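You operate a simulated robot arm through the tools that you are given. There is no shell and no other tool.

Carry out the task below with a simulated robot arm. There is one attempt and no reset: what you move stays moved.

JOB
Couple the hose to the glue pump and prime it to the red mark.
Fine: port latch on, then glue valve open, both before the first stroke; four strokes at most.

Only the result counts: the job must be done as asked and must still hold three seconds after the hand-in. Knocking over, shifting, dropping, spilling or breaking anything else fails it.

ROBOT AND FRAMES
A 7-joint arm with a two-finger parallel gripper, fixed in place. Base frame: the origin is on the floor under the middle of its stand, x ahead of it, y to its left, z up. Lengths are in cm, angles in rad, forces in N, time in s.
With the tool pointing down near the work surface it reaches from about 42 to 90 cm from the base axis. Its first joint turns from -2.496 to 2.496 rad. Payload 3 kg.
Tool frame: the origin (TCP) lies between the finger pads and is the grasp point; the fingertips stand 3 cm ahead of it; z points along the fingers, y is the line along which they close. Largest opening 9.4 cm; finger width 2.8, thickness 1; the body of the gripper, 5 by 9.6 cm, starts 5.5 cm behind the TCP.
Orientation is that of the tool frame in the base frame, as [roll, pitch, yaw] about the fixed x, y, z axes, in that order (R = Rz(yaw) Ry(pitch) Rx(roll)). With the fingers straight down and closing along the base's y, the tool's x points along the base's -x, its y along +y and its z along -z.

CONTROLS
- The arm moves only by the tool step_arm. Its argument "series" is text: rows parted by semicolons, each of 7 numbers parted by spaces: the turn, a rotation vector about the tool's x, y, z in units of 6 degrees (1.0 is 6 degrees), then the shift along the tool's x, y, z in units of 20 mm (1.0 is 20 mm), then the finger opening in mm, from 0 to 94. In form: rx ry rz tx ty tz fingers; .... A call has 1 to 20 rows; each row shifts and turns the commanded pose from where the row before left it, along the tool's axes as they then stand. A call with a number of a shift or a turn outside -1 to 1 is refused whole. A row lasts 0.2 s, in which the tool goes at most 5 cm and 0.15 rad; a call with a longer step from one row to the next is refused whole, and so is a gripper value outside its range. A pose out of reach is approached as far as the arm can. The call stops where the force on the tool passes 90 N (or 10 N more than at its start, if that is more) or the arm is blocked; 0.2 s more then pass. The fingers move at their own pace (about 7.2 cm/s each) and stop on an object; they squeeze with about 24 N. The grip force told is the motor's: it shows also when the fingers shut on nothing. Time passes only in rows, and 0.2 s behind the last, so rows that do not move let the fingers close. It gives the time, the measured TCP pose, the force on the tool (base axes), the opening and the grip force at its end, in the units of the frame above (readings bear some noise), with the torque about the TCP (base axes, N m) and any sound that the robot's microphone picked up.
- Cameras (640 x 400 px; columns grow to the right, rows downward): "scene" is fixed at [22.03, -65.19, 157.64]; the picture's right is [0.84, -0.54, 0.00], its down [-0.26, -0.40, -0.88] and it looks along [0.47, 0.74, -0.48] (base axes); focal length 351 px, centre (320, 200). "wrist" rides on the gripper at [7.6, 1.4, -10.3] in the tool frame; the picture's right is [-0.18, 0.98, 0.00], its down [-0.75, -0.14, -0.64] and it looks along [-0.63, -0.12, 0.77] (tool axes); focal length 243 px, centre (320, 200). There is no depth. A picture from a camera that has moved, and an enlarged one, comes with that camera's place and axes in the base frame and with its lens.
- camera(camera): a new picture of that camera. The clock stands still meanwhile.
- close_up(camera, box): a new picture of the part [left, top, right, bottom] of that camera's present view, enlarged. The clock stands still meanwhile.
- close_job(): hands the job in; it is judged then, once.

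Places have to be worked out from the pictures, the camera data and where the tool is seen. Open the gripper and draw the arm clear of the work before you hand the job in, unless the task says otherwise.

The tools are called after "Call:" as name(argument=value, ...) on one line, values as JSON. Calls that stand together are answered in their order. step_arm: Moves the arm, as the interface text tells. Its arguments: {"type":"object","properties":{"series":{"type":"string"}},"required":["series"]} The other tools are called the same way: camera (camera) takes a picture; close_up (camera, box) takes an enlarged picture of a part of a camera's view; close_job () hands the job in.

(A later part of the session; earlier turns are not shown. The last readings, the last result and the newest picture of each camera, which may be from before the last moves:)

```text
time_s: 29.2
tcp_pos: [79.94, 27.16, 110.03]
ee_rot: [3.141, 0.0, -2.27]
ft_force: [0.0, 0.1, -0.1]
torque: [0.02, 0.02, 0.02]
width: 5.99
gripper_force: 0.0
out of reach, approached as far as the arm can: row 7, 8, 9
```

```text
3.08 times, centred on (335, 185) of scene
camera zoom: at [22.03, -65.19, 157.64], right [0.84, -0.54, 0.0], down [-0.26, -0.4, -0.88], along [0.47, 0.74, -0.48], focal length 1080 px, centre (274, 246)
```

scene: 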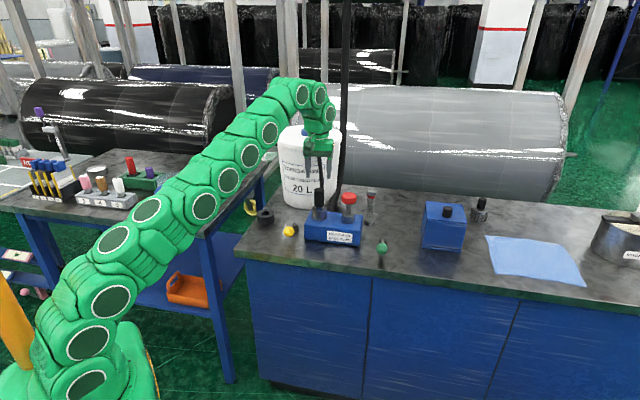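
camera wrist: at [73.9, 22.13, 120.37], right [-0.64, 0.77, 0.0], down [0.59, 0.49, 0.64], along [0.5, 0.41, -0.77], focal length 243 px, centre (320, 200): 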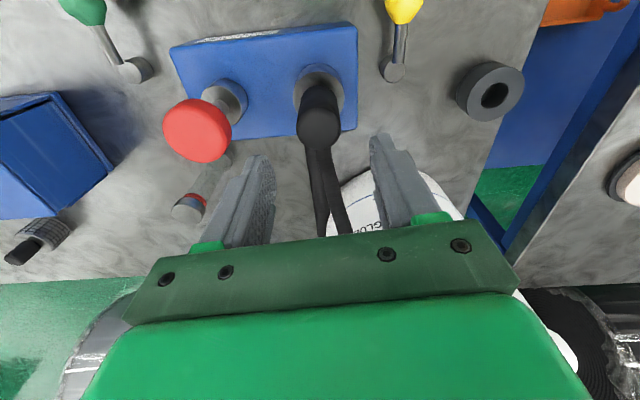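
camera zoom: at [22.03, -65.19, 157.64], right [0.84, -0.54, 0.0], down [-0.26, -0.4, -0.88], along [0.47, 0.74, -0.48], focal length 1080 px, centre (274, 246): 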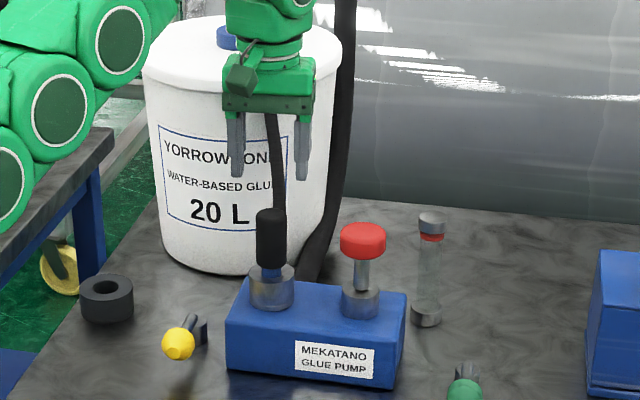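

The hose is coupled. Near the port, straight-down reach tops out at about z=110, so I'll account for that. Next is the yellow lever beside the port, which I take to be the port latch. I'll move above its ball at (68.7, 28.8), with the finger axis tangential to the lever.

Call:
step_arm(series="0 0 0 0.5 0.81 0 70;0 0 0 0.5 0.81 0 70;0 0 0 0.5 0.81 0 70;0 0 0 0.5 0.81 0 70;0 0 0 0.5 0.81 0 70;0 0 0 0.5 0.81 0 70;0 0 0.42 0 0 0 70;0 0 0.42 0 0 0 70;0 0 0 0 0 0 70;0 0 0 0 0 0 70")

Call:
camera(camera="wrist")

Call:
close_up(camera="scene", box=[270, 120, 400, 250])

```text
time_s: 31.4
tcp_pos: [68.65, 28.64, 109.95]
ee_rot: [-3.14, -0.002, -2.357]
ft_force: [0.8, -1.1, -0.9]
torque: [-0.04, -0.03, 0.04]
width: 6.99
gripper_force: 0.0
```

```text
taken
camera wrist: at [62.16, 24.23, 120.26], right [-0.56, 0.83, 0.0], down [0.63, 0.43, 0.64], along [0.53, 0.36, -0.77], focal length 243 px, centre (320, 200)
```

wrist: 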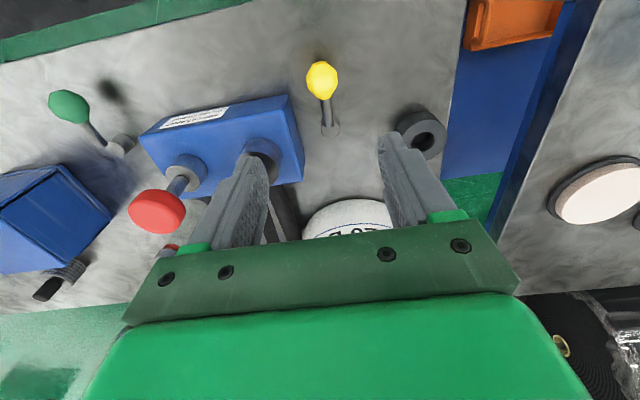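

```text
3.08 times, centred on (335, 185) of scene
camera zoom: at [22.03, -65.19, 157.64], right [0.84, -0.54, 0.0], down [-0.26, -0.4, -0.88], along [0.47, 0.74, -0.48], focal length 1080 px, centre (274, 246)
```

zoom: 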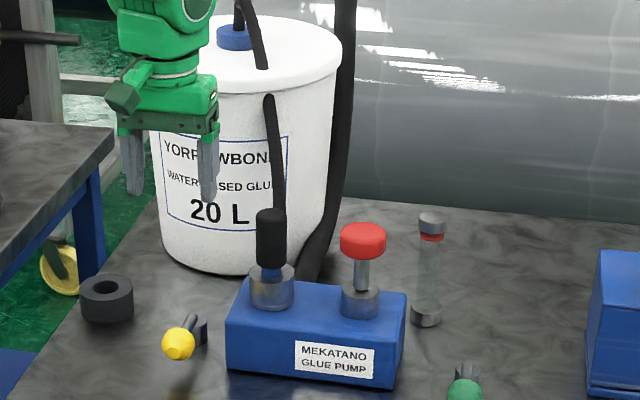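

Zooming in on both levers from here to get their axes and hinge shapes.

Call:
close_up(camera="wrist", box=[285, 45, 375, 150])

Call:
close_up(camera="wrist", box=[30, 70, 150, 180])

```text
3.81 times, centred on (330, 98) of wrist
camera zoom: at [62.16, 24.23, 120.26], right [-0.56, 0.83, 0.0], down [0.63, 0.43, 0.64], along [0.53, 0.36, -0.77], focal length 924 px, centre (282, 590)
```

zoom: 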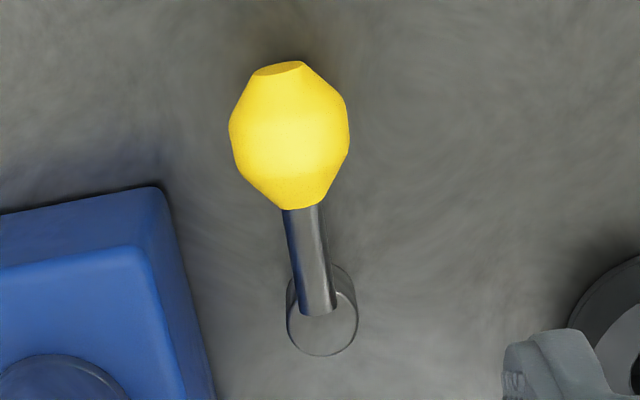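

```text
3.64 times, centred on (90, 125) of wrist
camera zoom: at [62.16, 24.23, 120.26], right [-0.56, 0.83, 0.0], down [0.63, 0.43, 0.64], along [0.53, 0.36, -0.77], focal length 882 px, centre (1156, 473)
```

zoom: 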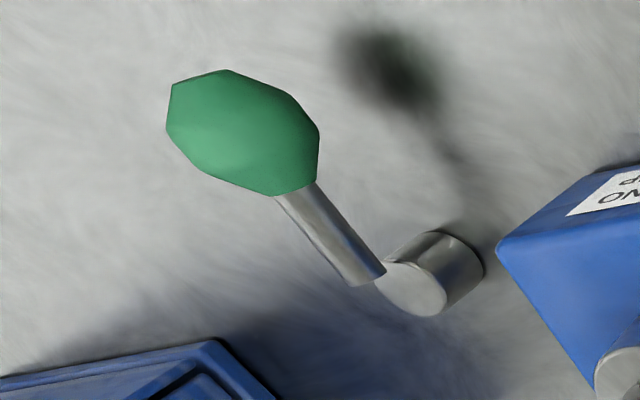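

The lever rods stand on short round posts (top z≈86) and rise slightly to the ball, so they most likely swing about the post axis. I'll descend with the fingers straddling the yellow ball, opening 6 cm.

Call:
step_arm(series="0 0 0 0 0.1 0.85 60;0 0 0 0 0 0.85 60;0 0 0 0 0 0.85 60;0 0 0 0 0 0.85 60;0 0 0 0 0 0.85 60;0 0 0 0 0 0.85 60;0 0 0 0 0 0.85 60;0 0 0 0 0 0.85 60;0 0 0 0 0 0.85 60;0 0 0 0 0 0.85 60;0 0 0 0 0 0.85 60;0 0 0 0 0 0.75 60;0 0 0 0 0 0 60")

Call:
camera(camera="wrist")

Call:
close_up(camera="scene", box=[255, 170, 365, 260])

```text
time_s: 34.2
tcp_pos: [68.5, 28.95, 89.78]
ee_rot: [-3.141, -0.002, -2.355]
ft_force: [-0.6, 0.2, -0.3]
torque: [-0.01, 0.01, -0.01]
width: 6.01
gripper_force: 0.0
```

```text
taken
camera wrist: at [62.06, 24.46, 100.02], right [-0.56, 0.83, 0.0], down [0.63, 0.43, 0.64], along [0.53, 0.36, -0.77], focal length 243 px, centre (320, 200)
```

wrist: 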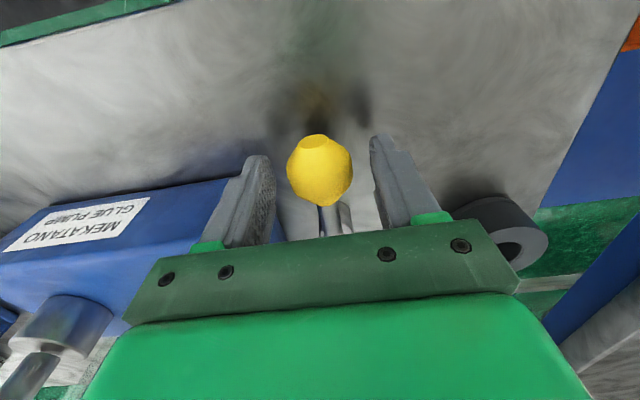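

```text
4.44 times, centred on (310, 215) of scene
camera zoom: at [22.03, -65.19, 157.64], right [0.84, -0.54, 0.0], down [-0.26, -0.4, -0.88], along [0.47, 0.74, -0.48], focal length 1559 px, centre (364, 133)
```

zoom: 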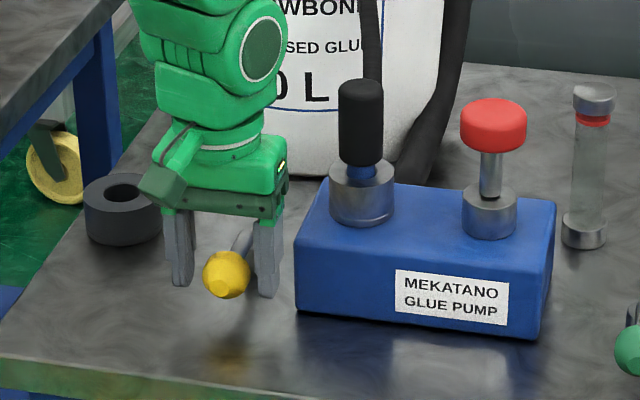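

The fingers straddle the ball safely. I'll nudge away from the block (tool +y) gently and read the force, to find out whether the lever swings that way.

Call:
step_arm(series="0 0 0 0 0.2 0 60;0 0 0 0 0.2 0 60;0 0 0 0 0.1 0 60;0 0 0 0 0.1 0 60;0 0 0 0 0.1 0 60;0 0 0 0 0 0 60")

Call:
camera(camera="wrist")

```text
time_s: 35.6
tcp_pos: [67.53, 29.92, 89.86]
ee_rot: [3.141, -0.001, -2.355]
ft_force: [0.8, -3.8, 1.1]
torque: [-0.13, -0.06, -0.05]
width: 6.18
gripper_force: 2.1
```

```text
taken
camera wrist: at [61.13, 25.41, 100.09], right [-0.56, 0.83, 0.0], down [0.63, 0.43, 0.64], along [0.53, 0.36, -0.77], focal length 243 px, centre (320, 200)
```

wrist: 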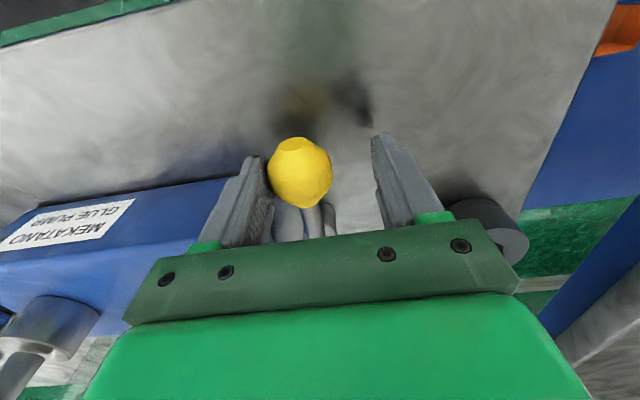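

Light contact at about 4 N. Pushing a few millimetres further to see whether it yields.

Call:
step_arm(series="0 0 0 0 0.1 0 60;0 0 0 0 0.1 0 60;0 0 0 0 0.1 0 60;0 0 0 0 0 0 60")

Call:
camera(camera="wrist")

```text
time_s: 36.6
tcp_pos: [67.18, 30.32, 89.81]
ee_rot: [3.141, -0.001, -2.356]
ft_force: [-0.1, -2.0, 0.9]
torque: [-0.09, -0.03, -0.03]
width: 6.12
gripper_force: 0.8
```

```text
taken
camera wrist: at [60.71, 25.85, 100.11], right [-0.56, 0.83, 0.0], down [0.63, 0.43, 0.64], along [0.53, 0.36, -0.77], focal length 243 px, centre (320, 200)
```

wrist: 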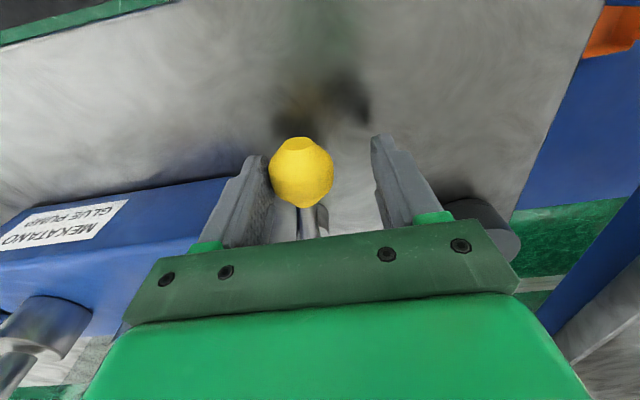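

The lever yields with only 2–4 N, so it swings clockwise, away from the block. I'll follow its arc about the post at roughly (73.8, 34), turning the tool with it.

Call:
step_arm(series="0 0 1 -0.04 0.38 0 60;0 0 1 -0.06 0.38 0 60;0 0 1 -0.06 0.38 0 60;0 0 1 -0.06 0.38 0 60;0 0 0 0 0 0 60")

Call:
camera(camera="wrist")

Call:
close_up(camera="scene", box=[235, 170, 345, 260])

```text
time_s: 37.8
tcp_pos: [65.73, 33.04, 89.77]
ee_rot: [-3.141, -0.001, -2.777]
ft_force: [-0.1, -1.5, 0.4]
torque: [0.0, -0.03, -0.02]
width: 6.07
gripper_force: 0.5
```

```text
taken
camera wrist: at [58.03, 31.53, 100.11], right [-0.18, 0.98, 0.0], down [0.75, 0.14, 0.64], along [0.63, 0.11, -0.77], focal length 243 px, centre (320, 200)
```

wrist: 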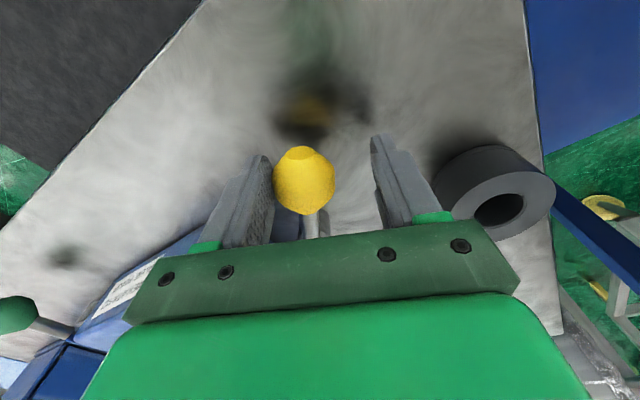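

```text
4.44 times, centred on (290, 215) of scene
camera zoom: at [22.03, -65.19, 157.64], right [0.84, -0.54, 0.0], down [-0.26, -0.4, -0.88], along [0.47, 0.74, -0.48], focal length 1559 px, centre (453, 133)
```

zoom: 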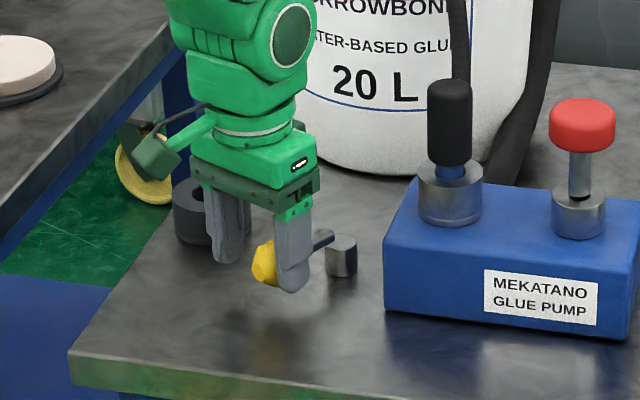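

The lever follows easily at about 1.5 N and has swung about 28°. Continuing along the arc, slightly tighter and a touch higher to stay clear of the holder ring.

Call:
step_arm(series="0 0 1 -0.12 0.36 -0.1 54;0 0 1 -0.1 0.36 -0.1 54;0 0 1 -0.1 0.36 0 54;0 0 1 -0.1 0.36 0 54;0 0 0 0 0 0 54")

Call:
camera(camera="wrist")

Call:
close_up(camera="scene", box=[235, 170, 345, 260])

```text
time_s: 39.0
tcp_pos: [65.95, 35.94, 90.22]
ee_rot: [3.141, 0.0, 3.089]
ft_force: [0.3, -1.1, -1.1]
torque: [-0.02, -0.02, 0.03]
width: 5.46
gripper_force: 0.2
```

```text
taken
camera wrist: at [58.38, 37.72, 100.53], right [0.24, 0.97, 0.0], down [0.75, -0.18, 0.64], along [0.62, -0.15, -0.77], focal length 243 px, centre (320, 200)
```

wrist: 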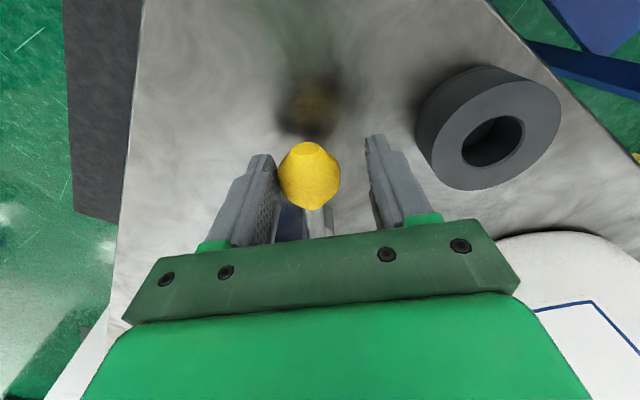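

```text
4.44 times, centred on (290, 215) of scene
camera zoom: at [22.03, -65.19, 157.64], right [0.84, -0.54, 0.0], down [-0.26, -0.4, -0.88], along [0.47, 0.74, -0.48], focal length 1559 px, centre (453, 133)
```

zoom: 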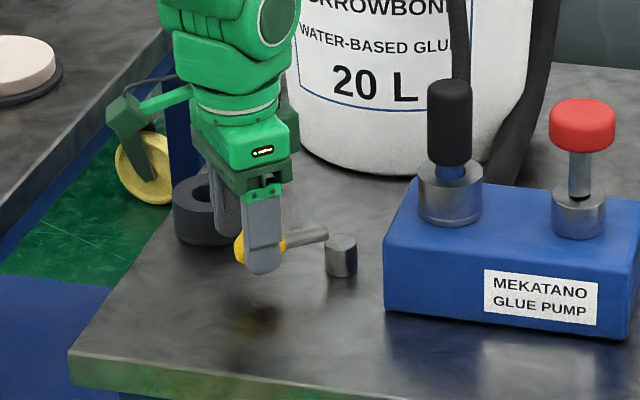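

About 50° swung, still free. Continuing along the arc.

Call:
step_arm(series="0 0 1 -0.1 0.36 0 50;0 0 1 -0.1 0.36 0 50;0 0 1 -0.1 0.36 0 50;0 0 0 0 0 0 50")

Call:
camera(camera="wrist")

Call:
close_up(camera="scene", box=[235, 170, 345, 260])

```text
time_s: 40.0
tcp_pos: [67.11, 37.96, 90.19]
ee_rot: [3.141, 0.002, 2.772]
ft_force: [-5.5, -9.6, -2.3]
torque: [-0.16, 0.11, -0.13]
width: 5.58
gripper_force: 5.2
```

```text
taken
camera wrist: at [60.31, 41.97, 100.52], right [0.53, 0.85, 0.0], down [0.65, -0.4, 0.64], along [0.55, -0.34, -0.77], focal length 243 px, centre (320, 200)
```

wrist: 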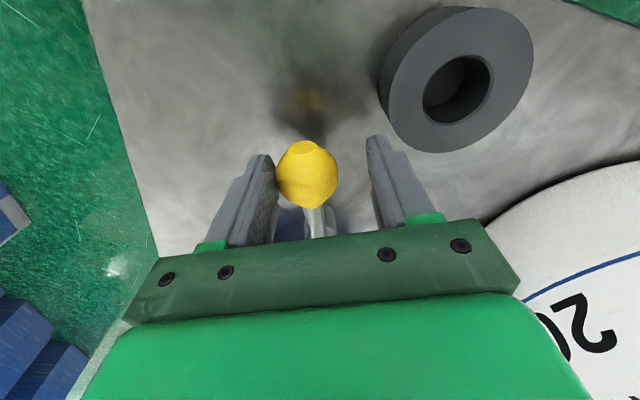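

```text
4.44 times, centred on (290, 215) of scene
camera zoom: at [22.03, -65.19, 157.64], right [0.84, -0.54, 0.0], down [-0.26, -0.4, -0.88], along [0.47, 0.74, -0.48], focal length 1559 px, centre (453, 133)
```

zoom: 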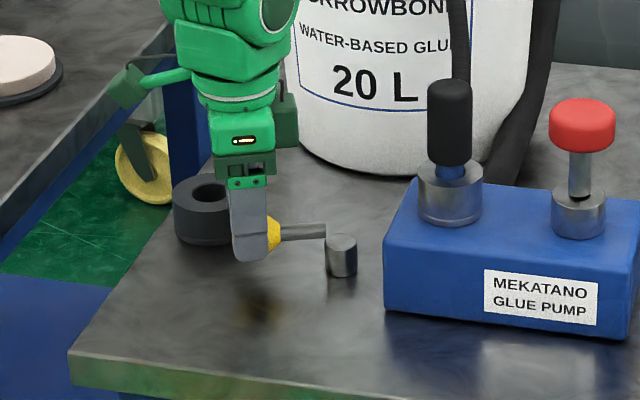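

The resistance climbed to about 11 N near 70° of swing, which may be the end stop. A small extra push will tell whether it is a stop or a detent.

Call:
step_arm(series="0 0 0.3 -0.03 0.12 0 56;0 0 0.3 -0.03 0.12 0 56;0 0 0 0 0 0 56")

Call:
camera(camera="wrist")

```text
time_s: 40.8
tcp_pos: [67.12, 38.38, 90.1]
ee_rot: [-3.14, -0.001, 2.713]
ft_force: [4.2, -16.6, 5.2]
torque: [-0.5, -0.09, 0.2]
width: 6.35
gripper_force: 6.5
```

```text
taken
camera wrist: at [60.81, 42.73, 100.48], right [0.58, 0.82, 0.0], down [0.63, -0.44, 0.64], along [0.52, -0.37, -0.77], focal length 243 px, centre (320, 200)
```

wrist: 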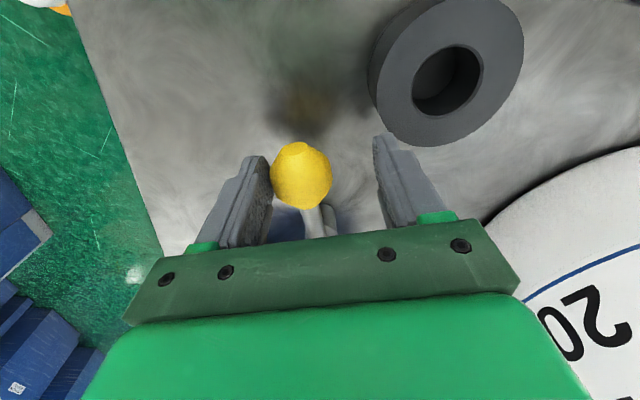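

The force rises steeply to 17 N with no further motion, so the lever is at its end stop, swung about 70°. Backing the finger off the ball and rising.

Call:
step_arm(series="0 0 0 0 -0.2 0 64;0 0 0 0 -0.25 0 64;0 0 0 0 0 0 64;0 0 0 0 0 -0.5 64;0 0 0 0 0 -0.9 64;0 0 0 0 0 -0.9 64;0 0 0 0 0 -0.9 64;0 0 0 0 0 -0.9 64;0 0 0 0 0 -0.9 64;0 0 0 0 0 -0.9 64;0 0 0 0 0 -0.9 64;0 0 0 0 0 0 64")

Call:
camera(camera="wrist")

Call:
close_up(camera="scene", box=[240, 160, 400, 270])

```text
time_s: 43.4
tcp_pos: [66.82, 37.42, 103.78]
ee_rot: [-3.141, 0.0, 2.712]
ft_force: [-0.3, 0.0, 0.6]
torque: [0.02, 0.01, 0.0]
width: 6.4
gripper_force: 0.0
```

```text
taken
camera wrist: at [60.4, 41.91, 114.11], right [0.58, 0.82, 0.0], down [0.63, -0.44, 0.64], along [0.52, -0.37, -0.77], focal length 243 px, centre (320, 200)
```

wrist: 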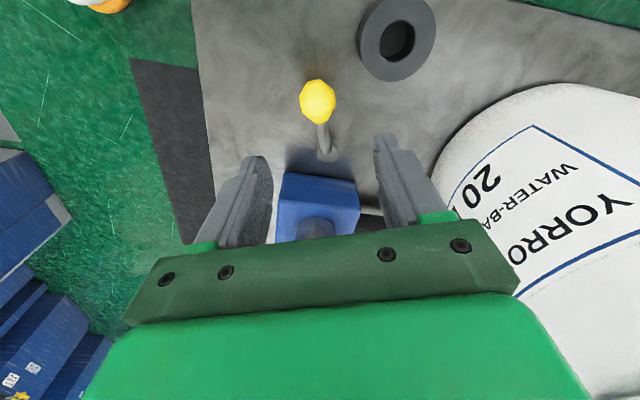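

```text
3.64 times, centred on (320, 215) of scene
camera zoom: at [22.03, -65.19, 157.64], right [0.84, -0.54, 0.0], down [-0.26, -0.4, -0.88], along [0.47, 0.74, -0.48], focal length 1276 px, centre (320, 146)
```

zoom: 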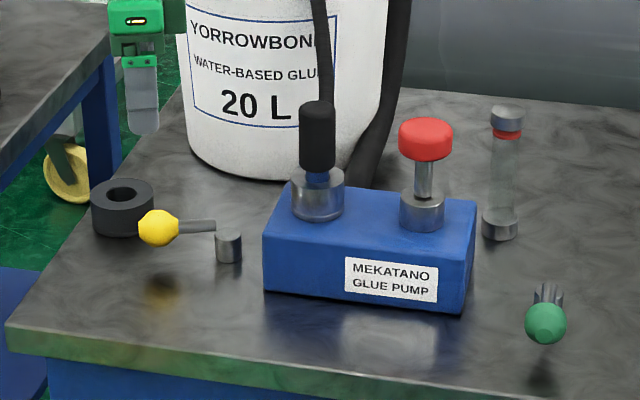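

The lever stays at its new position. Before touching the valve I want to confirm that the yellow one really latched the port, so I'll regrip the plug and try a very light upward pull. First up, rotate back and go above the plug.

Call:
step_arm(series="0 0 0 0 0 -0.7 64;0 0 0 0 0 -0.7 64;0 0 0 0 0 -0.7 64;0 0 -1 0 0 0 64;0 0 -1 0 0 0 64;0 0 -1 0 0 0 64;0 0 -1 0 0 0 64;0 0 -1 0 0 0 64;0 0 -1 0 0 0 64;0 0 -1 0 0 0 64;0 0 -1 0 0 0 64;0 0 -1 0 0 0 64;0 0 -1 0 0 0 64;0 0 -1 0 0 0 64;0 0 -1 0 0 0 64;0 0 -0.43 0 0 0 64;0 0 0 0 0 0 64")

Call:
step_arm(series="0 0 0 -0.034 -0.84 0 64;0 0 0 -0.034 -0.84 0 64;0 0 0 -0.034 -0.84 0 64;0 0 0 -0.034 -0.84 0 64;0 0 0 -0.034 -0.84 0 64;0 0 0 -0.034 -0.84 0 64;0 0 0 -0.034 -0.84 0 64;0 0 0 -0.034 -0.84 0 64;0 0 0 -0.034 -0.84 0 64;0 0 0 -0.034 -0.84 0 64;0 0 0 0 0 0 64;0 0 0 0 0 0 64")

Call:
camera(camera="wrist")

```text
time_s: 47.0
tcp_pos: [66.81, 37.63, 107.94]
ee_rot: [-3.141, -0.002, -2.268]
ft_force: [0.2, 0.4, 0.5]
torque: [-0.02, -0.01, -0.02]
width: 6.42
gripper_force: 0.1
```

```text
time_s: 49.6
tcp_pos: [80.18, 27.11, 108.08]
ee_rot: [3.141, 0.0, -2.268]
ft_force: [-0.2, -0.6, -0.1]
torque: [0.0, 0.01, 0.0]
width: 6.4
gripper_force: 0.0
```

```text
taken
camera wrist: at [74.06, 22.13, 118.33], right [-0.63, 0.77, 0.0], down [0.59, 0.49, 0.64], along [0.5, 0.41, -0.77], focal length 243 px, centre (320, 200)
```

wrist: 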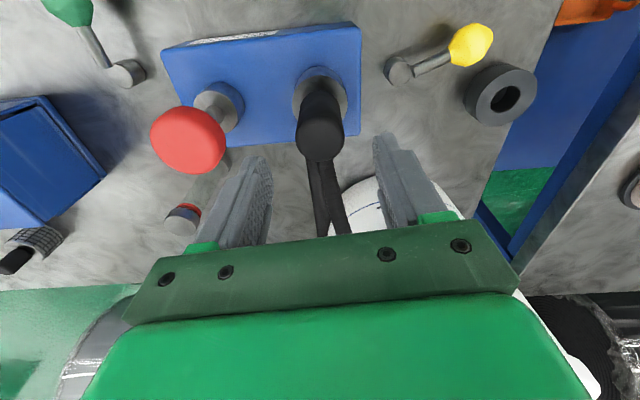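

The gripper is centred over the plug again. Descending to z≈99.3 and closing lightly on it.

Call:
step_arm(series="0 0 0 0 0 0.55 64;0 0 0 0 0 0.55 64;0 0 0 0 0 0.55 64;0 0 0 0 0 0.55 64;0 0 0 0 0 0.55 64;0 0 0 0 0 0.55 64;0 0 0 0 0 0.55 64;0 0 0 0 0 0.55 64;0 0 0 0 0 0 64;0 0 0 0 0 0 50;0 0 0 0 0 0 30;0 0 0 0 0 0 20;0 0 0 0 0 0 20;0 0 0 0 0 0 20")

Call:
close_up(camera="scene", box=[308, 185, 340, 225])

```text
time_s: 52.6
tcp_pos: [80.24, 27.1, 99.12]
ee_rot: [-3.141, 0.0, -2.269]
ft_force: [1.1, 0.2, 1.8]
torque: [0.01, -0.06, -0.01]
width: 3.53
gripper_force: 23.9
```

```text
10.00 times, centred on (324, 205) of scene
camera zoom: at [22.03, -65.19, 157.64], right [0.84, -0.54, 0.0], down [-0.26, -0.4, -0.88], along [0.47, 0.74, -0.48], focal length 3508 px, centre (280, 150)
```

zoom: 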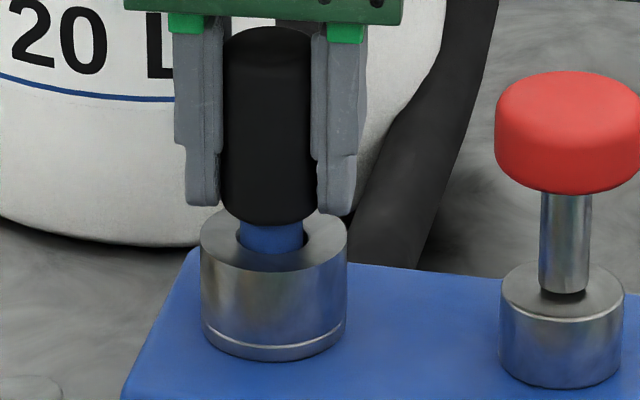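

Gripped with almost no load. Now a very small upward pull, 1 mm per row, and I'll read the force.

Call:
step_arm(series="0 0 0 0 0 -0.05 20;0 0 0 0 0 -0.05 20;0 0 0 0 0 0 20")

Call:
close_up(camera="scene", box=[308, 185, 340, 225])

```text
time_s: 53.4
tcp_pos: [80.12, 27.2, 99.34]
ee_rot: [3.14, 0.001, -2.269]
ft_force: [-0.2, -0.4, -0.5]
torque: [0.0, -0.01, -0.02]
width: 3.53
gripper_force: 24.2
```

```text
10.00 times, centred on (324, 205) of scene
camera zoom: at [22.03, -65.19, 157.64], right [0.84, -0.54, 0.0], down [-0.26, -0.4, -0.88], along [0.47, 0.74, -0.48], focal length 3508 px, centre (280, 150)
```

zoom: 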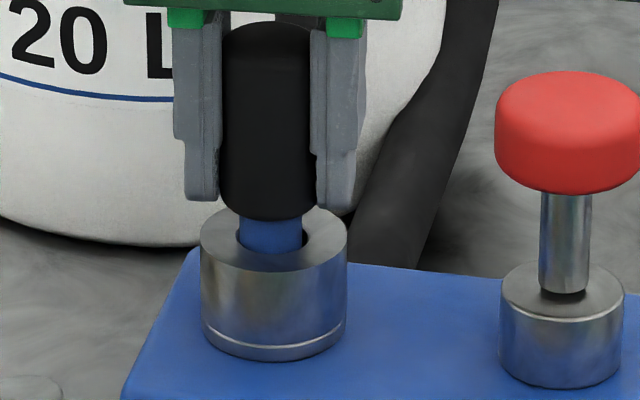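

The plug rose 2 mm with no resistance. I'll pull another 3 mm to see whether there is just play before the latch catches.

Call:
step_arm(series="0 0 0 0 0 -0.05 20;0 0 0 0 0 -0.05 20;0 0 0 0 0 -0.05 20;0 0 0 0 0 0 20")

Call:
close_up(camera="scene", box=[308, 185, 340, 225])

```text
time_s: 54.4
tcp_pos: [80.15, 27.23, 99.7]
ee_rot: [-3.141, 0.002, -2.27]
ft_force: [0.1, -0.2, -1.2]
torque: [0.0, 0.0, -0.03]
width: 3.5
gripper_force: 24.1
```

```text
10.00 times, centred on (324, 205) of scene
camera zoom: at [22.03, -65.19, 157.64], right [0.84, -0.54, 0.0], down [-0.26, -0.4, -0.88], along [0.47, 0.74, -0.48], focal length 3508 px, centre (280, 150)
```

zoom: 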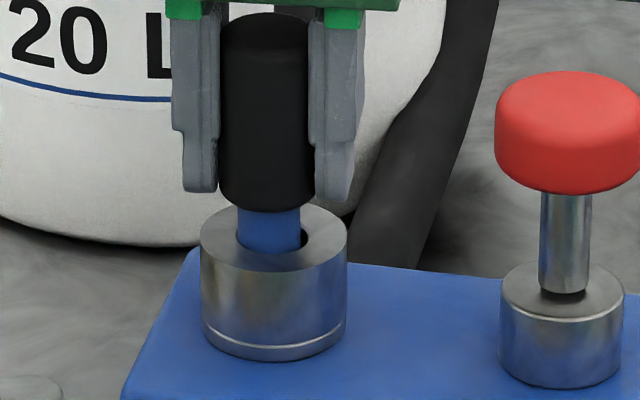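

Still no resistance, so the yellow lever does not hold the plug mechanically as it stands. I'll push the plug back down firmly to re-seat it and listen for any click.

Call:
step_arm(series="0 0 0 0 0 0.1 20;0 0 0 0 0 0.1 20;0 0 0 0 0 0.1 20;0 0 0 0 0 0.1 20;0 0 0 0 0 0 20")

Call:
close_up(camera="scene", box=[308, 185, 340, 225])

```text
time_s: 55.6
tcp_pos: [80.19, 27.2, 99.08]
ee_rot: [-3.14, 0.005, -2.268]
ft_force: [-3.9, -3.9, 37.2]
torque: [-0.21, 0.32, 0.02]
width: 3.53
gripper_force: 24.1
```

```text
10.00 times, centred on (324, 205) of scene
camera zoom: at [22.03, -65.19, 157.64], right [0.84, -0.54, 0.0], down [-0.26, -0.4, -0.88], along [0.47, 0.74, -0.48], focal length 3508 px, centre (280, 150)
```

zoom: 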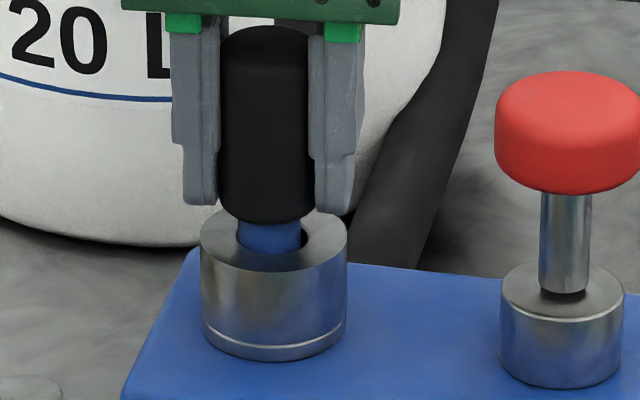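

It bottoms at the same level, about z=92 at the tip, so the plug is fully seated in the bore. I'll relieve the load, release it and back out upward. Next comes the green lever, with yellow left on, and the plug can be re-tested after that.

Call:
step_arm(series="0 0 0 0 0 -0.07 20;0 0 0 0 0 -0.03 20;0 0 0 0 0 0 36;0 0 0 0 0 0 45;0 0 0 0 0 0 60;0 0 0 0 0 0 64;0 0 0 0 0 -0.5 64;0 0 0 0 0 -0.8 64;0 0 0 0 0 -0.8 64;0 0 0 0 0 -0.8 64;0 0 0 0 0 -0.8 64;0 0 0 0 0 -0.8 64;0 0 0 0 0 0 64")

Call:
camera(camera="wrist")

Call:
close_up(camera="scene", box=[300, 170, 400, 260])

```text
time_s: 58.4
tcp_pos: [79.89, 27.3, 108.03]
ee_rot: [-3.141, -0.001, -2.269]
ft_force: [0.2, 0.1, 0.5]
torque: [-0.01, 0.0, 0.02]
width: 6.39
gripper_force: 0.2
```

```text
taken
camera wrist: at [73.93, 22.28, 118.41], right [-0.63, 0.77, 0.0], down [0.59, 0.49, 0.64], along [0.5, 0.41, -0.77], focal length 243 px, centre (320, 200)
```

wrist: 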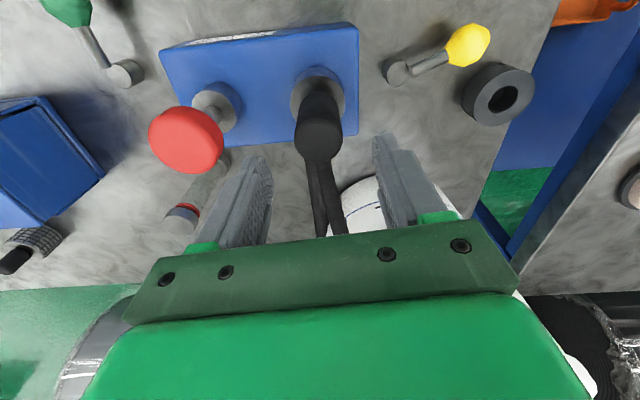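

```text
4.44 times, centred on (350, 215) of scene
camera zoom: at [22.03, -65.19, 157.64], right [0.84, -0.54, 0.0], down [-0.26, -0.4, -0.88], along [0.47, 0.74, -0.48], focal length 1559 px, centre (187, 133)
```

zoom: 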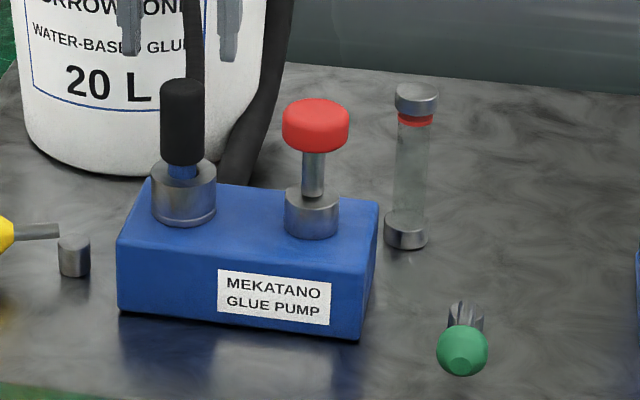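

The plug settled back in place, and the sight glass at about (99.5, 21.4) is empty with its red mark near the top. Now I'll retreat toward the base and rotate, to view the green lever from the front.

Call:
step_arm(series="0 0 0 0.92 -0.25 0 64;0 0 0 0.92 -0.25 0 64;0 0 0 0.92 -0.25 0 64;0 0 0 0.92 -0.25 0 64;0 0 0 0.92 -0.25 0 64;0 0 0 0.92 -0.25 0 64;0 0 0 0.92 -0.25 0 64;0 0 0 0.92 -0.25 0 64;0 0 0 0.92 -0.25 0 64;0 0 0 0.92 -0.25 0 64;0 0 1 0 0 0 64;0 0 1 0 0 0 64;0 0 1 0 0 0 64;0 0 1 0 0 0 64;0 0 1 0 0 0 64;0 0 0 0 0 0 64")

Call:
camera(camera="wrist")

Call:
camera(camera="scene")

```text
time_s: 61.8
tcp_pos: [72.02, 10.01, 108.03]
ee_rot: [-3.142, 0.0, -2.795]
ft_force: [-0.7, 0.0, -0.6]
torque: [-0.02, -0.02, 0.02]
width: 6.39
gripper_force: 0.1
```

```text
taken
camera wrist: at [64.41, 8.64, 118.39], right [-0.16, 0.99, 0.0], down [0.76, 0.12, 0.64], along [0.63, 0.1, -0.77], focal length 243 px, centre (320, 200)
```

wrist: 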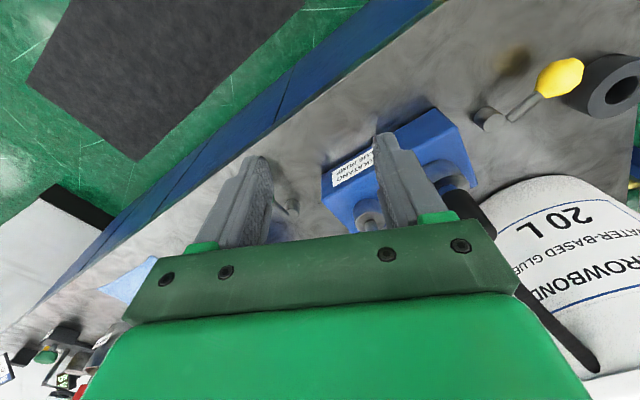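

```text
taken
```

scene: 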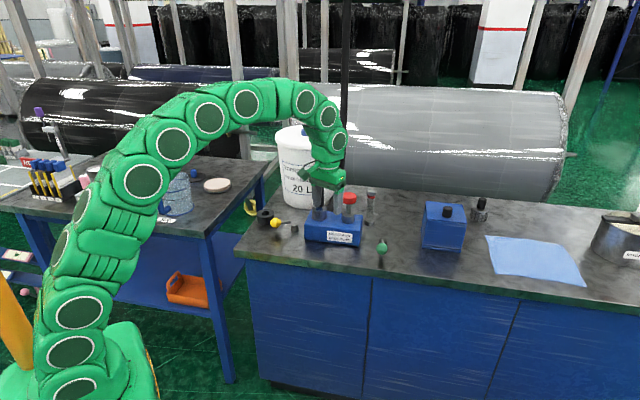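

The finger hides the green lever from here. I'll shift sideways so the lever lies in the gap between the fingers.

Call:
step_arm(series="0 0 0 0.16 -0.854 0.214 64;0 0 0 0.16 -0.854 0.214 64;0 0 0 0.16 -0.854 0.214 64;0 0 0 0.16 -0.854 0.214 64;0 0 0 0.16 -0.854 0.214 64;0 0 0 0.16 -0.854 0.214 64;0 0 0 0.16 -0.854 0.214 64;0 0 0 0 0 0 64")

Call:
camera(camera="wrist")

Call:
close_up(camera="wrist", box=[260, 80, 380, 230])

Call:
close_up(camera="scene", box=[360, 200, 440, 270])

```text
time_s: 63.6
tcp_pos: [74.05, -1.97, 104.89]
ee_rot: [3.141, -0.001, -2.793]
ft_force: [0.0, -0.4, 0.1]
torque: [0.0, -0.05, -0.01]
width: 6.38
gripper_force: 0.0
```

```text
taken
camera wrist: at [66.42, -3.3, 115.27], right [-0.16, 0.99, 0.0], down [0.76, 0.13, 0.64], along [0.63, 0.1, -0.77], focal length 243 px, centre (320, 200)
```

wrist: 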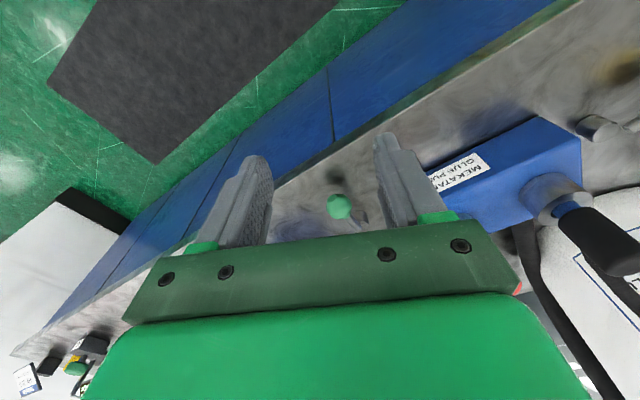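

```text
2.67 times, centred on (320, 155) of wrist
camera zoom: at [66.42, -3.3, 115.27], right [-0.16, 0.99, 0.0], down [0.76, 0.13, 0.64], along [0.63, 0.1, -0.77], focal length 647 px, centre (320, 320)
```

zoom: 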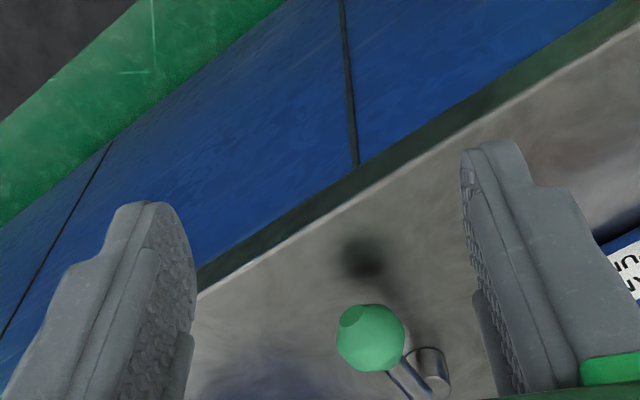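

```text
5.71 times, centred on (400, 235) of scene
camera zoom: at [22.03, -65.19, 157.64], right [0.84, -0.54, 0.0], down [-0.26, -0.4, -0.88], along [0.47, 0.74, -0.48], focal length 2005 px, centre (-137, 0)
```

zoom: 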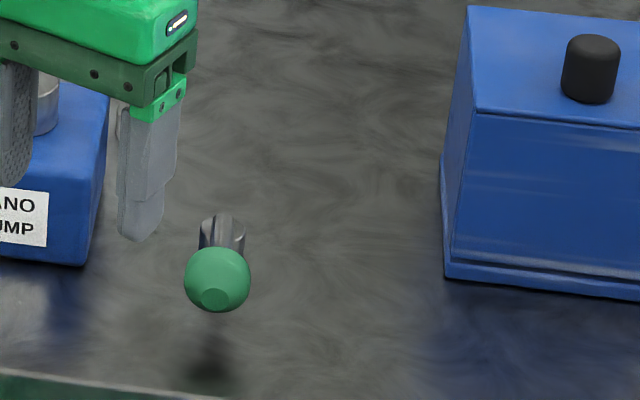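

The green ball is confirmed at about (89.8, 3.3, 87.7), with its post near (94.2, 8.3), right at the reach limit for a vertical tool. I'll tilt the tool outward 25°, align the finger axis across the lever and come to a hover point.

Call:
step_arm(series="0 0 -0.834 0 0 0 64;0 0 -0.834 0 0 0 64;0 0 -0.834 0 0 0 64;0 0 -0.834 0 0 0 64;0 0 -0.834 0 0 0 64;0 -0.834 0 0 0 0 64;0 -0.834 0 0 0 0 64;0 -0.834 0 0 0 0 64;0 -0.834 0 0 0 0 64;0 -0.834 0 0 0 0 64;0 0 0 0 0 0 64")

Call:
step_arm(series="0 0 0 -0.387 -0.463 0.7625 64;0 0 0 -0.387 -0.463 0.7625 64;0 0 0 -0.387 -0.463 0.7625 64;0 0 0 -0.387 -0.463 0.7625 64;0 0 0 -0.387 -0.463 0.7625 64;0 0 0 -0.387 -0.463 0.7625 64;0 0 0 -0.387 -0.463 0.7625 64;0 0 0 -0.387 -0.463 0.7625 64;0 0 0 0 0 0 64")

Call:
camera(camera="wrist")

Call:
close_up(camera="scene", box=[340, 160, 460, 270])

```text
time_s: 66.0
tcp_pos: [74.0, -2.04, 105.12]
ee_rot: [-3.141, 0.437, -2.356]
ft_force: [0.5, 0.4, 0.3]
torque: [0.0, -0.02, 0.01]
width: 6.4
gripper_force: 0.1
```

```text
time_s: 68.0
tcp_pos: [86.71, 0.38, 96.59]
ee_rot: [-3.14, 0.435, -2.356]
ft_force: [0.5, -0.6, -0.5]
torque: [-0.02, -0.03, 0.0]
width: 6.41
gripper_force: 0.0
```

```text
taken
camera wrist: at [77.84, -6.71, 102.74], right [-0.58, 0.81, 0.08], down [0.39, 0.19, 0.9], along [0.72, 0.55, -0.43], focal length 243 px, centre (320, 200)
```

wrist: 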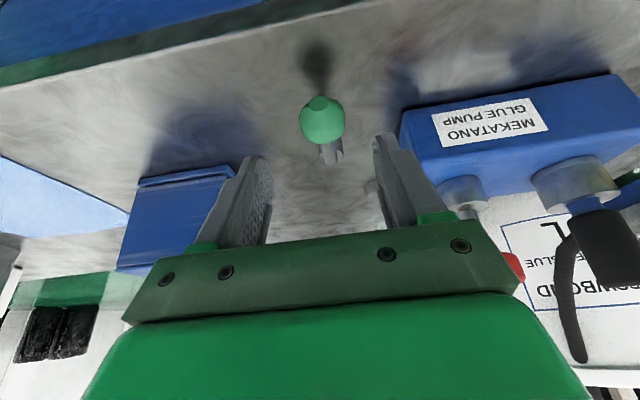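

```text
3.64 times, centred on (400, 215) of scene
camera zoom: at [22.03, -65.19, 157.64], right [0.84, -0.54, 0.0], down [-0.26, -0.4, -0.88], along [0.47, 0.74, -0.48], focal length 1276 px, centre (29, 146)
```

zoom: 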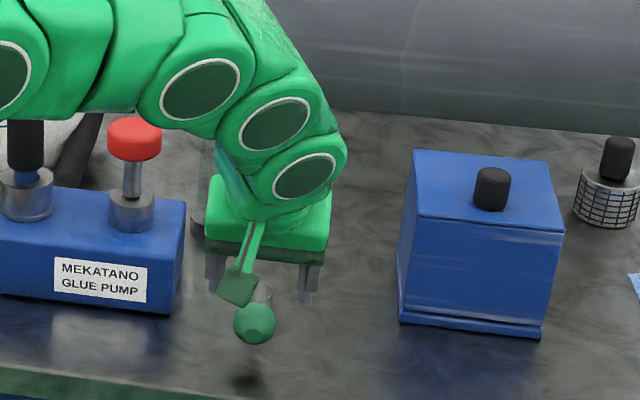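

The ball lies centred between the open fingers. Advancing along the tool axis to straddle it.

Call:
step_arm(series="0 0 0 0 0 0.5 64;0 0 0 0 0 0.5 64;0 0 0 0 0 0.5 64;0 0 0 0 0 0.5 64;0 0 0 0 0 0.5 64;0 0 0 0 0 0.5 64;0 0 0 0 0 0.4 64;0 0 0 0 0 0.3 64;0 0 0 0 0 0 64")

Call:
camera(camera="wrist")

Call:
close_up(camera="scene", box=[340, 180, 460, 270])

```text
time_s: 70.0
tcp_pos: [89.16, 2.42, 89.92]
ee_rot: [3.141, 0.436, -2.357]
ft_force: [0.1, 0.0, -0.4]
torque: [0.02, -0.01, -0.04]
width: 6.4
gripper_force: 0.1
```

```text
taken
camera wrist: at [80.15, -4.58, 96.03], right [-0.58, 0.81, 0.08], down [0.39, 0.19, 0.9], along [0.72, 0.55, -0.43], focal length 243 px, centre (320, 200)
```

wrist: 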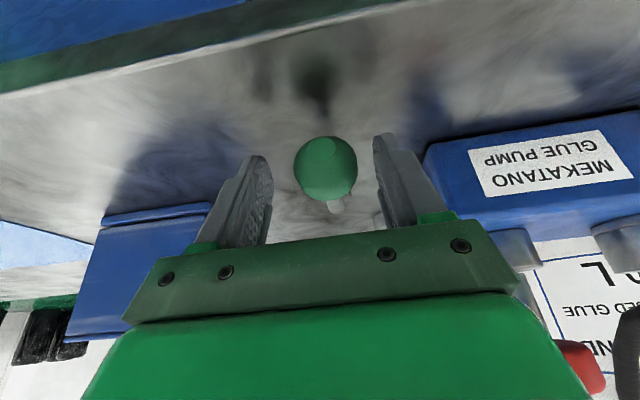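

```text
4.44 times, centred on (400, 225) of scene
camera zoom: at [22.03, -65.19, 157.64], right [0.84, -0.54, 0.0], down [-0.26, -0.4, -0.88], along [0.47, 0.74, -0.48], focal length 1559 px, centre (-36, 89)
```

zoom: 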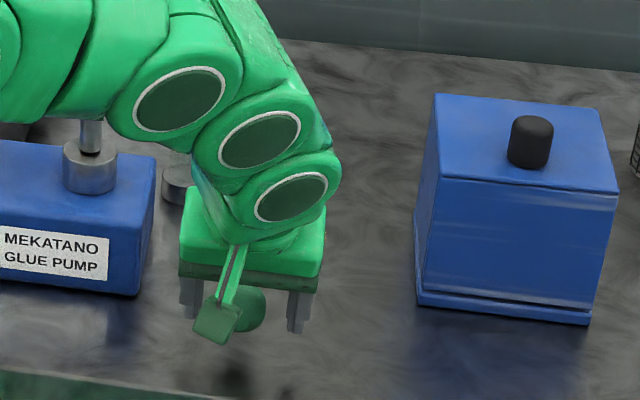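

Straddled. I'll test gently in the direction away from the block (tool -y).

Call:
step_arm(series="0 0 0 0 -0.2 0 64;0 0 0 0 -0.15 0 64;0 0 0 0 -0.1 0 64;0 0 0 0 -0.1 0 64;0 0 0 0 -0.1 0 64;0 0 0 0 0 0 64")

Call:
camera(camera="wrist")

```text
time_s: 71.4
tcp_pos: [89.99, 1.56, 89.95]
ee_rot: [3.141, 0.437, -2.357]
ft_force: [-0.1, 2.4, 0.9]
torque: [0.1, -0.02, -0.03]
width: 6.51
gripper_force: 1.4
```

```text
taken
camera wrist: at [81.01, -5.44, 96.03], right [-0.58, 0.81, 0.08], down [0.39, 0.19, 0.9], along [0.72, 0.55, -0.43], focal length 243 px, centre (320, 200)
```

wrist: 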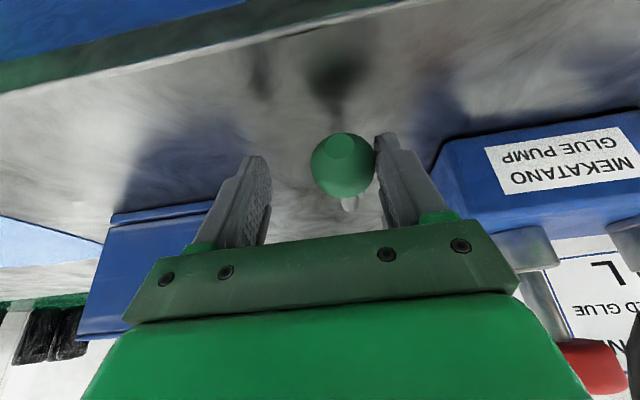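

Contact at about 2.5 N. Pushing a few millimetres more in the same direction to see whether it yields.

Call:
step_arm(series="0 0 0 0 -0.1 0 64;0 0 0 0 -0.1 0 64;0 0 0 0 -0.1 0 64;0 0 0 0 0 0 64")

Call:
camera(camera="wrist")

```text
time_s: 72.4
tcp_pos: [90.48, 1.07, 89.89]
ee_rot: [-3.142, 0.435, -2.359]
ft_force: [-2.5, 0.2, -1.6]
torque: [0.0, 0.06, 0.09]
width: 6.51
gripper_force: 1.3
```

```text
taken
camera wrist: at [81.46, -5.85, 96.02], right [-0.58, 0.81, 0.08], down [0.39, 0.19, 0.9], along [0.72, 0.55, -0.43], focal length 243 px, centre (320, 200)
```

wrist: 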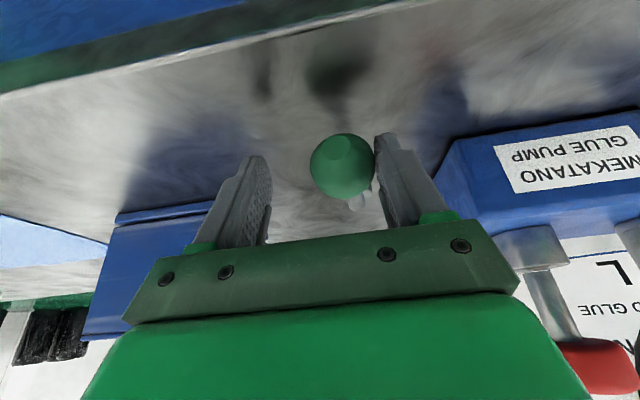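

The green lever also yields easily, swinging away from the block. Its arc leads outward past the straight-down reach, so I'll back out, close the fingers and reorient with a 20° outward tilt to push it with the finger fronts.

Call:
step_arm(series="0 0 0 0 0.2 0 64;0 0 0 0 0.25 0 64;0 0 0 0 0 -0.5 64;0 0 0 0 0 -0.7 64;0 0 0 0 0 -0.7 64;0 0 0 0 0 -0.7 64;0 0 0 0 0 -0.7 64;0 0 0 0 0 -0.7 64;0.387 0 0.831 0 0 0 40;0.387 0 0.831 0 0 0 20;0.387 0 0.831 0 0 0 0;0.387 0 0.831 0 0 0 0;0.387 0 0.831 0 0 0 0;0.387 0 0.831 0 0 0 0;0.387 0 0.831 0 0 0 0;0.387 0 0.831 0 0 0 0;0.387 0 0.831 0 0 0 0;0.387 0 0.831 0 0 0 0;0 0.83 0 0 0 0 0;0 0 0 0 0 0 0")

Call:
camera(camera="wrist")

Call:
close_up(camera="scene", box=[340, 180, 460, 270])

```text
time_s: 76.6
tcp_pos: [87.47, -0.7, 97.21]
ee_rot: [3.138, 0.349, 2.965]
ft_force: [0.5, -0.6, -0.3]
torque: [-0.01, 0.01, 0.01]
width: 0.01
gripper_force: 23.4
```

```text
taken
camera wrist: at [77.15, 2.56, 104.3], right [0.34, 0.94, 0.06], down [0.46, -0.23, 0.86], along [0.82, -0.27, -0.51], focal length 243 px, centre (320, 200)
```

wrist: 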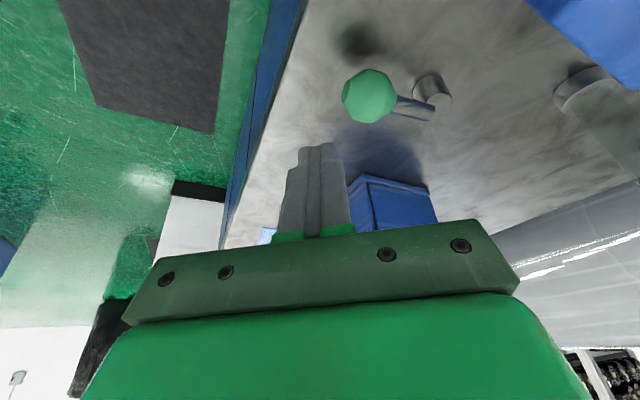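

```text
4.44 times, centred on (400, 225) of scene
camera zoom: at [22.03, -65.19, 157.64], right [0.84, -0.54, 0.0], down [-0.26, -0.4, -0.88], along [0.47, 0.74, -0.48], focal length 1559 px, centre (-36, 89)
```

zoom: 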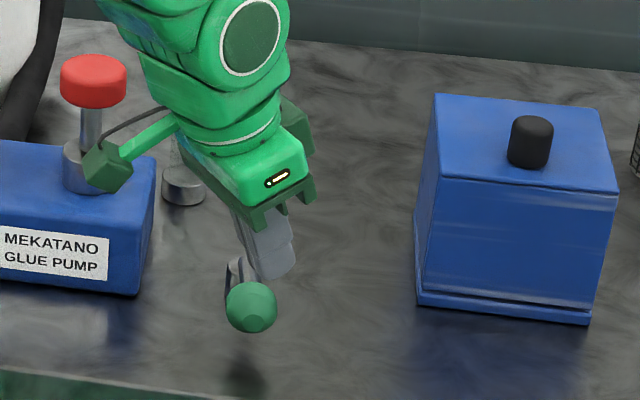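

The orientation is as intended and the ball is at about (90.4, 2.8). Moving to a spot just behind it on the base side and descending beside it.

Call:
step_arm(series="0 0 0 0.61 0.613 -0.223 0;0 0 0 0.61 0.613 -0.223 0;0 0 0 0.61 0.613 -0.223 0;0 0 0 0.29 0 0.8 0;0 0 0 0.29 0 0.8 0;0 0 0 0.29 0 0.8 0;0 0 0 0.29 0 0.8 0;0 0 0 0.29 0 0.75 0;0 0 0 0 0 0 0")

Call:
camera(camera="wrist")

Call:
close_up(camera="scene", box=[340, 180, 460, 270])

```text
time_s: 78.6
tcp_pos: [84.28, 3.67, 88.74]
ee_rot: [-3.141, 0.35, 2.965]
ft_force: [0.8, 0.7, 0.6]
torque: [0.01, -0.01, 0.0]
width: 0.01
gripper_force: 24.0
```

```text
taken
camera wrist: at [73.94, 6.84, 95.86], right [0.34, 0.94, 0.06], down [0.46, -0.23, 0.86], along [0.82, -0.27, -0.51], focal length 243 px, centre (320, 200)
```

wrist: 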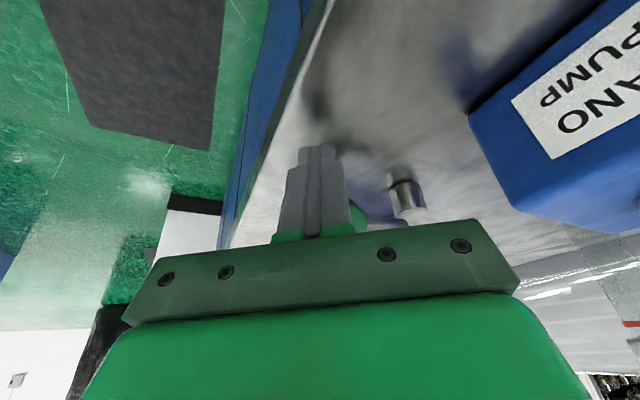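

```text
4.44 times, centred on (400, 225) of scene
camera zoom: at [22.03, -65.19, 157.64], right [0.84, -0.54, 0.0], down [-0.26, -0.4, -0.88], along [0.47, 0.74, -0.48], focal length 1559 px, centre (-36, 89)
```

zoom: 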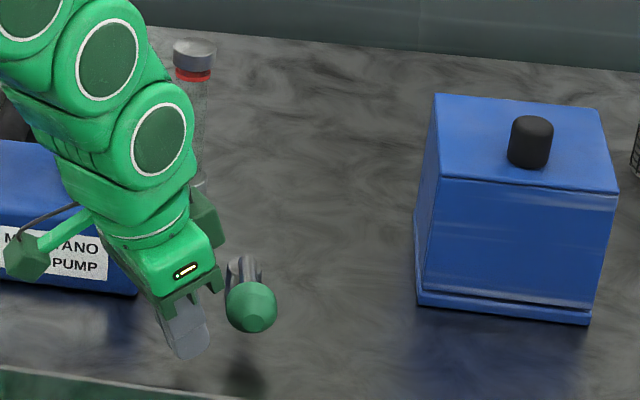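

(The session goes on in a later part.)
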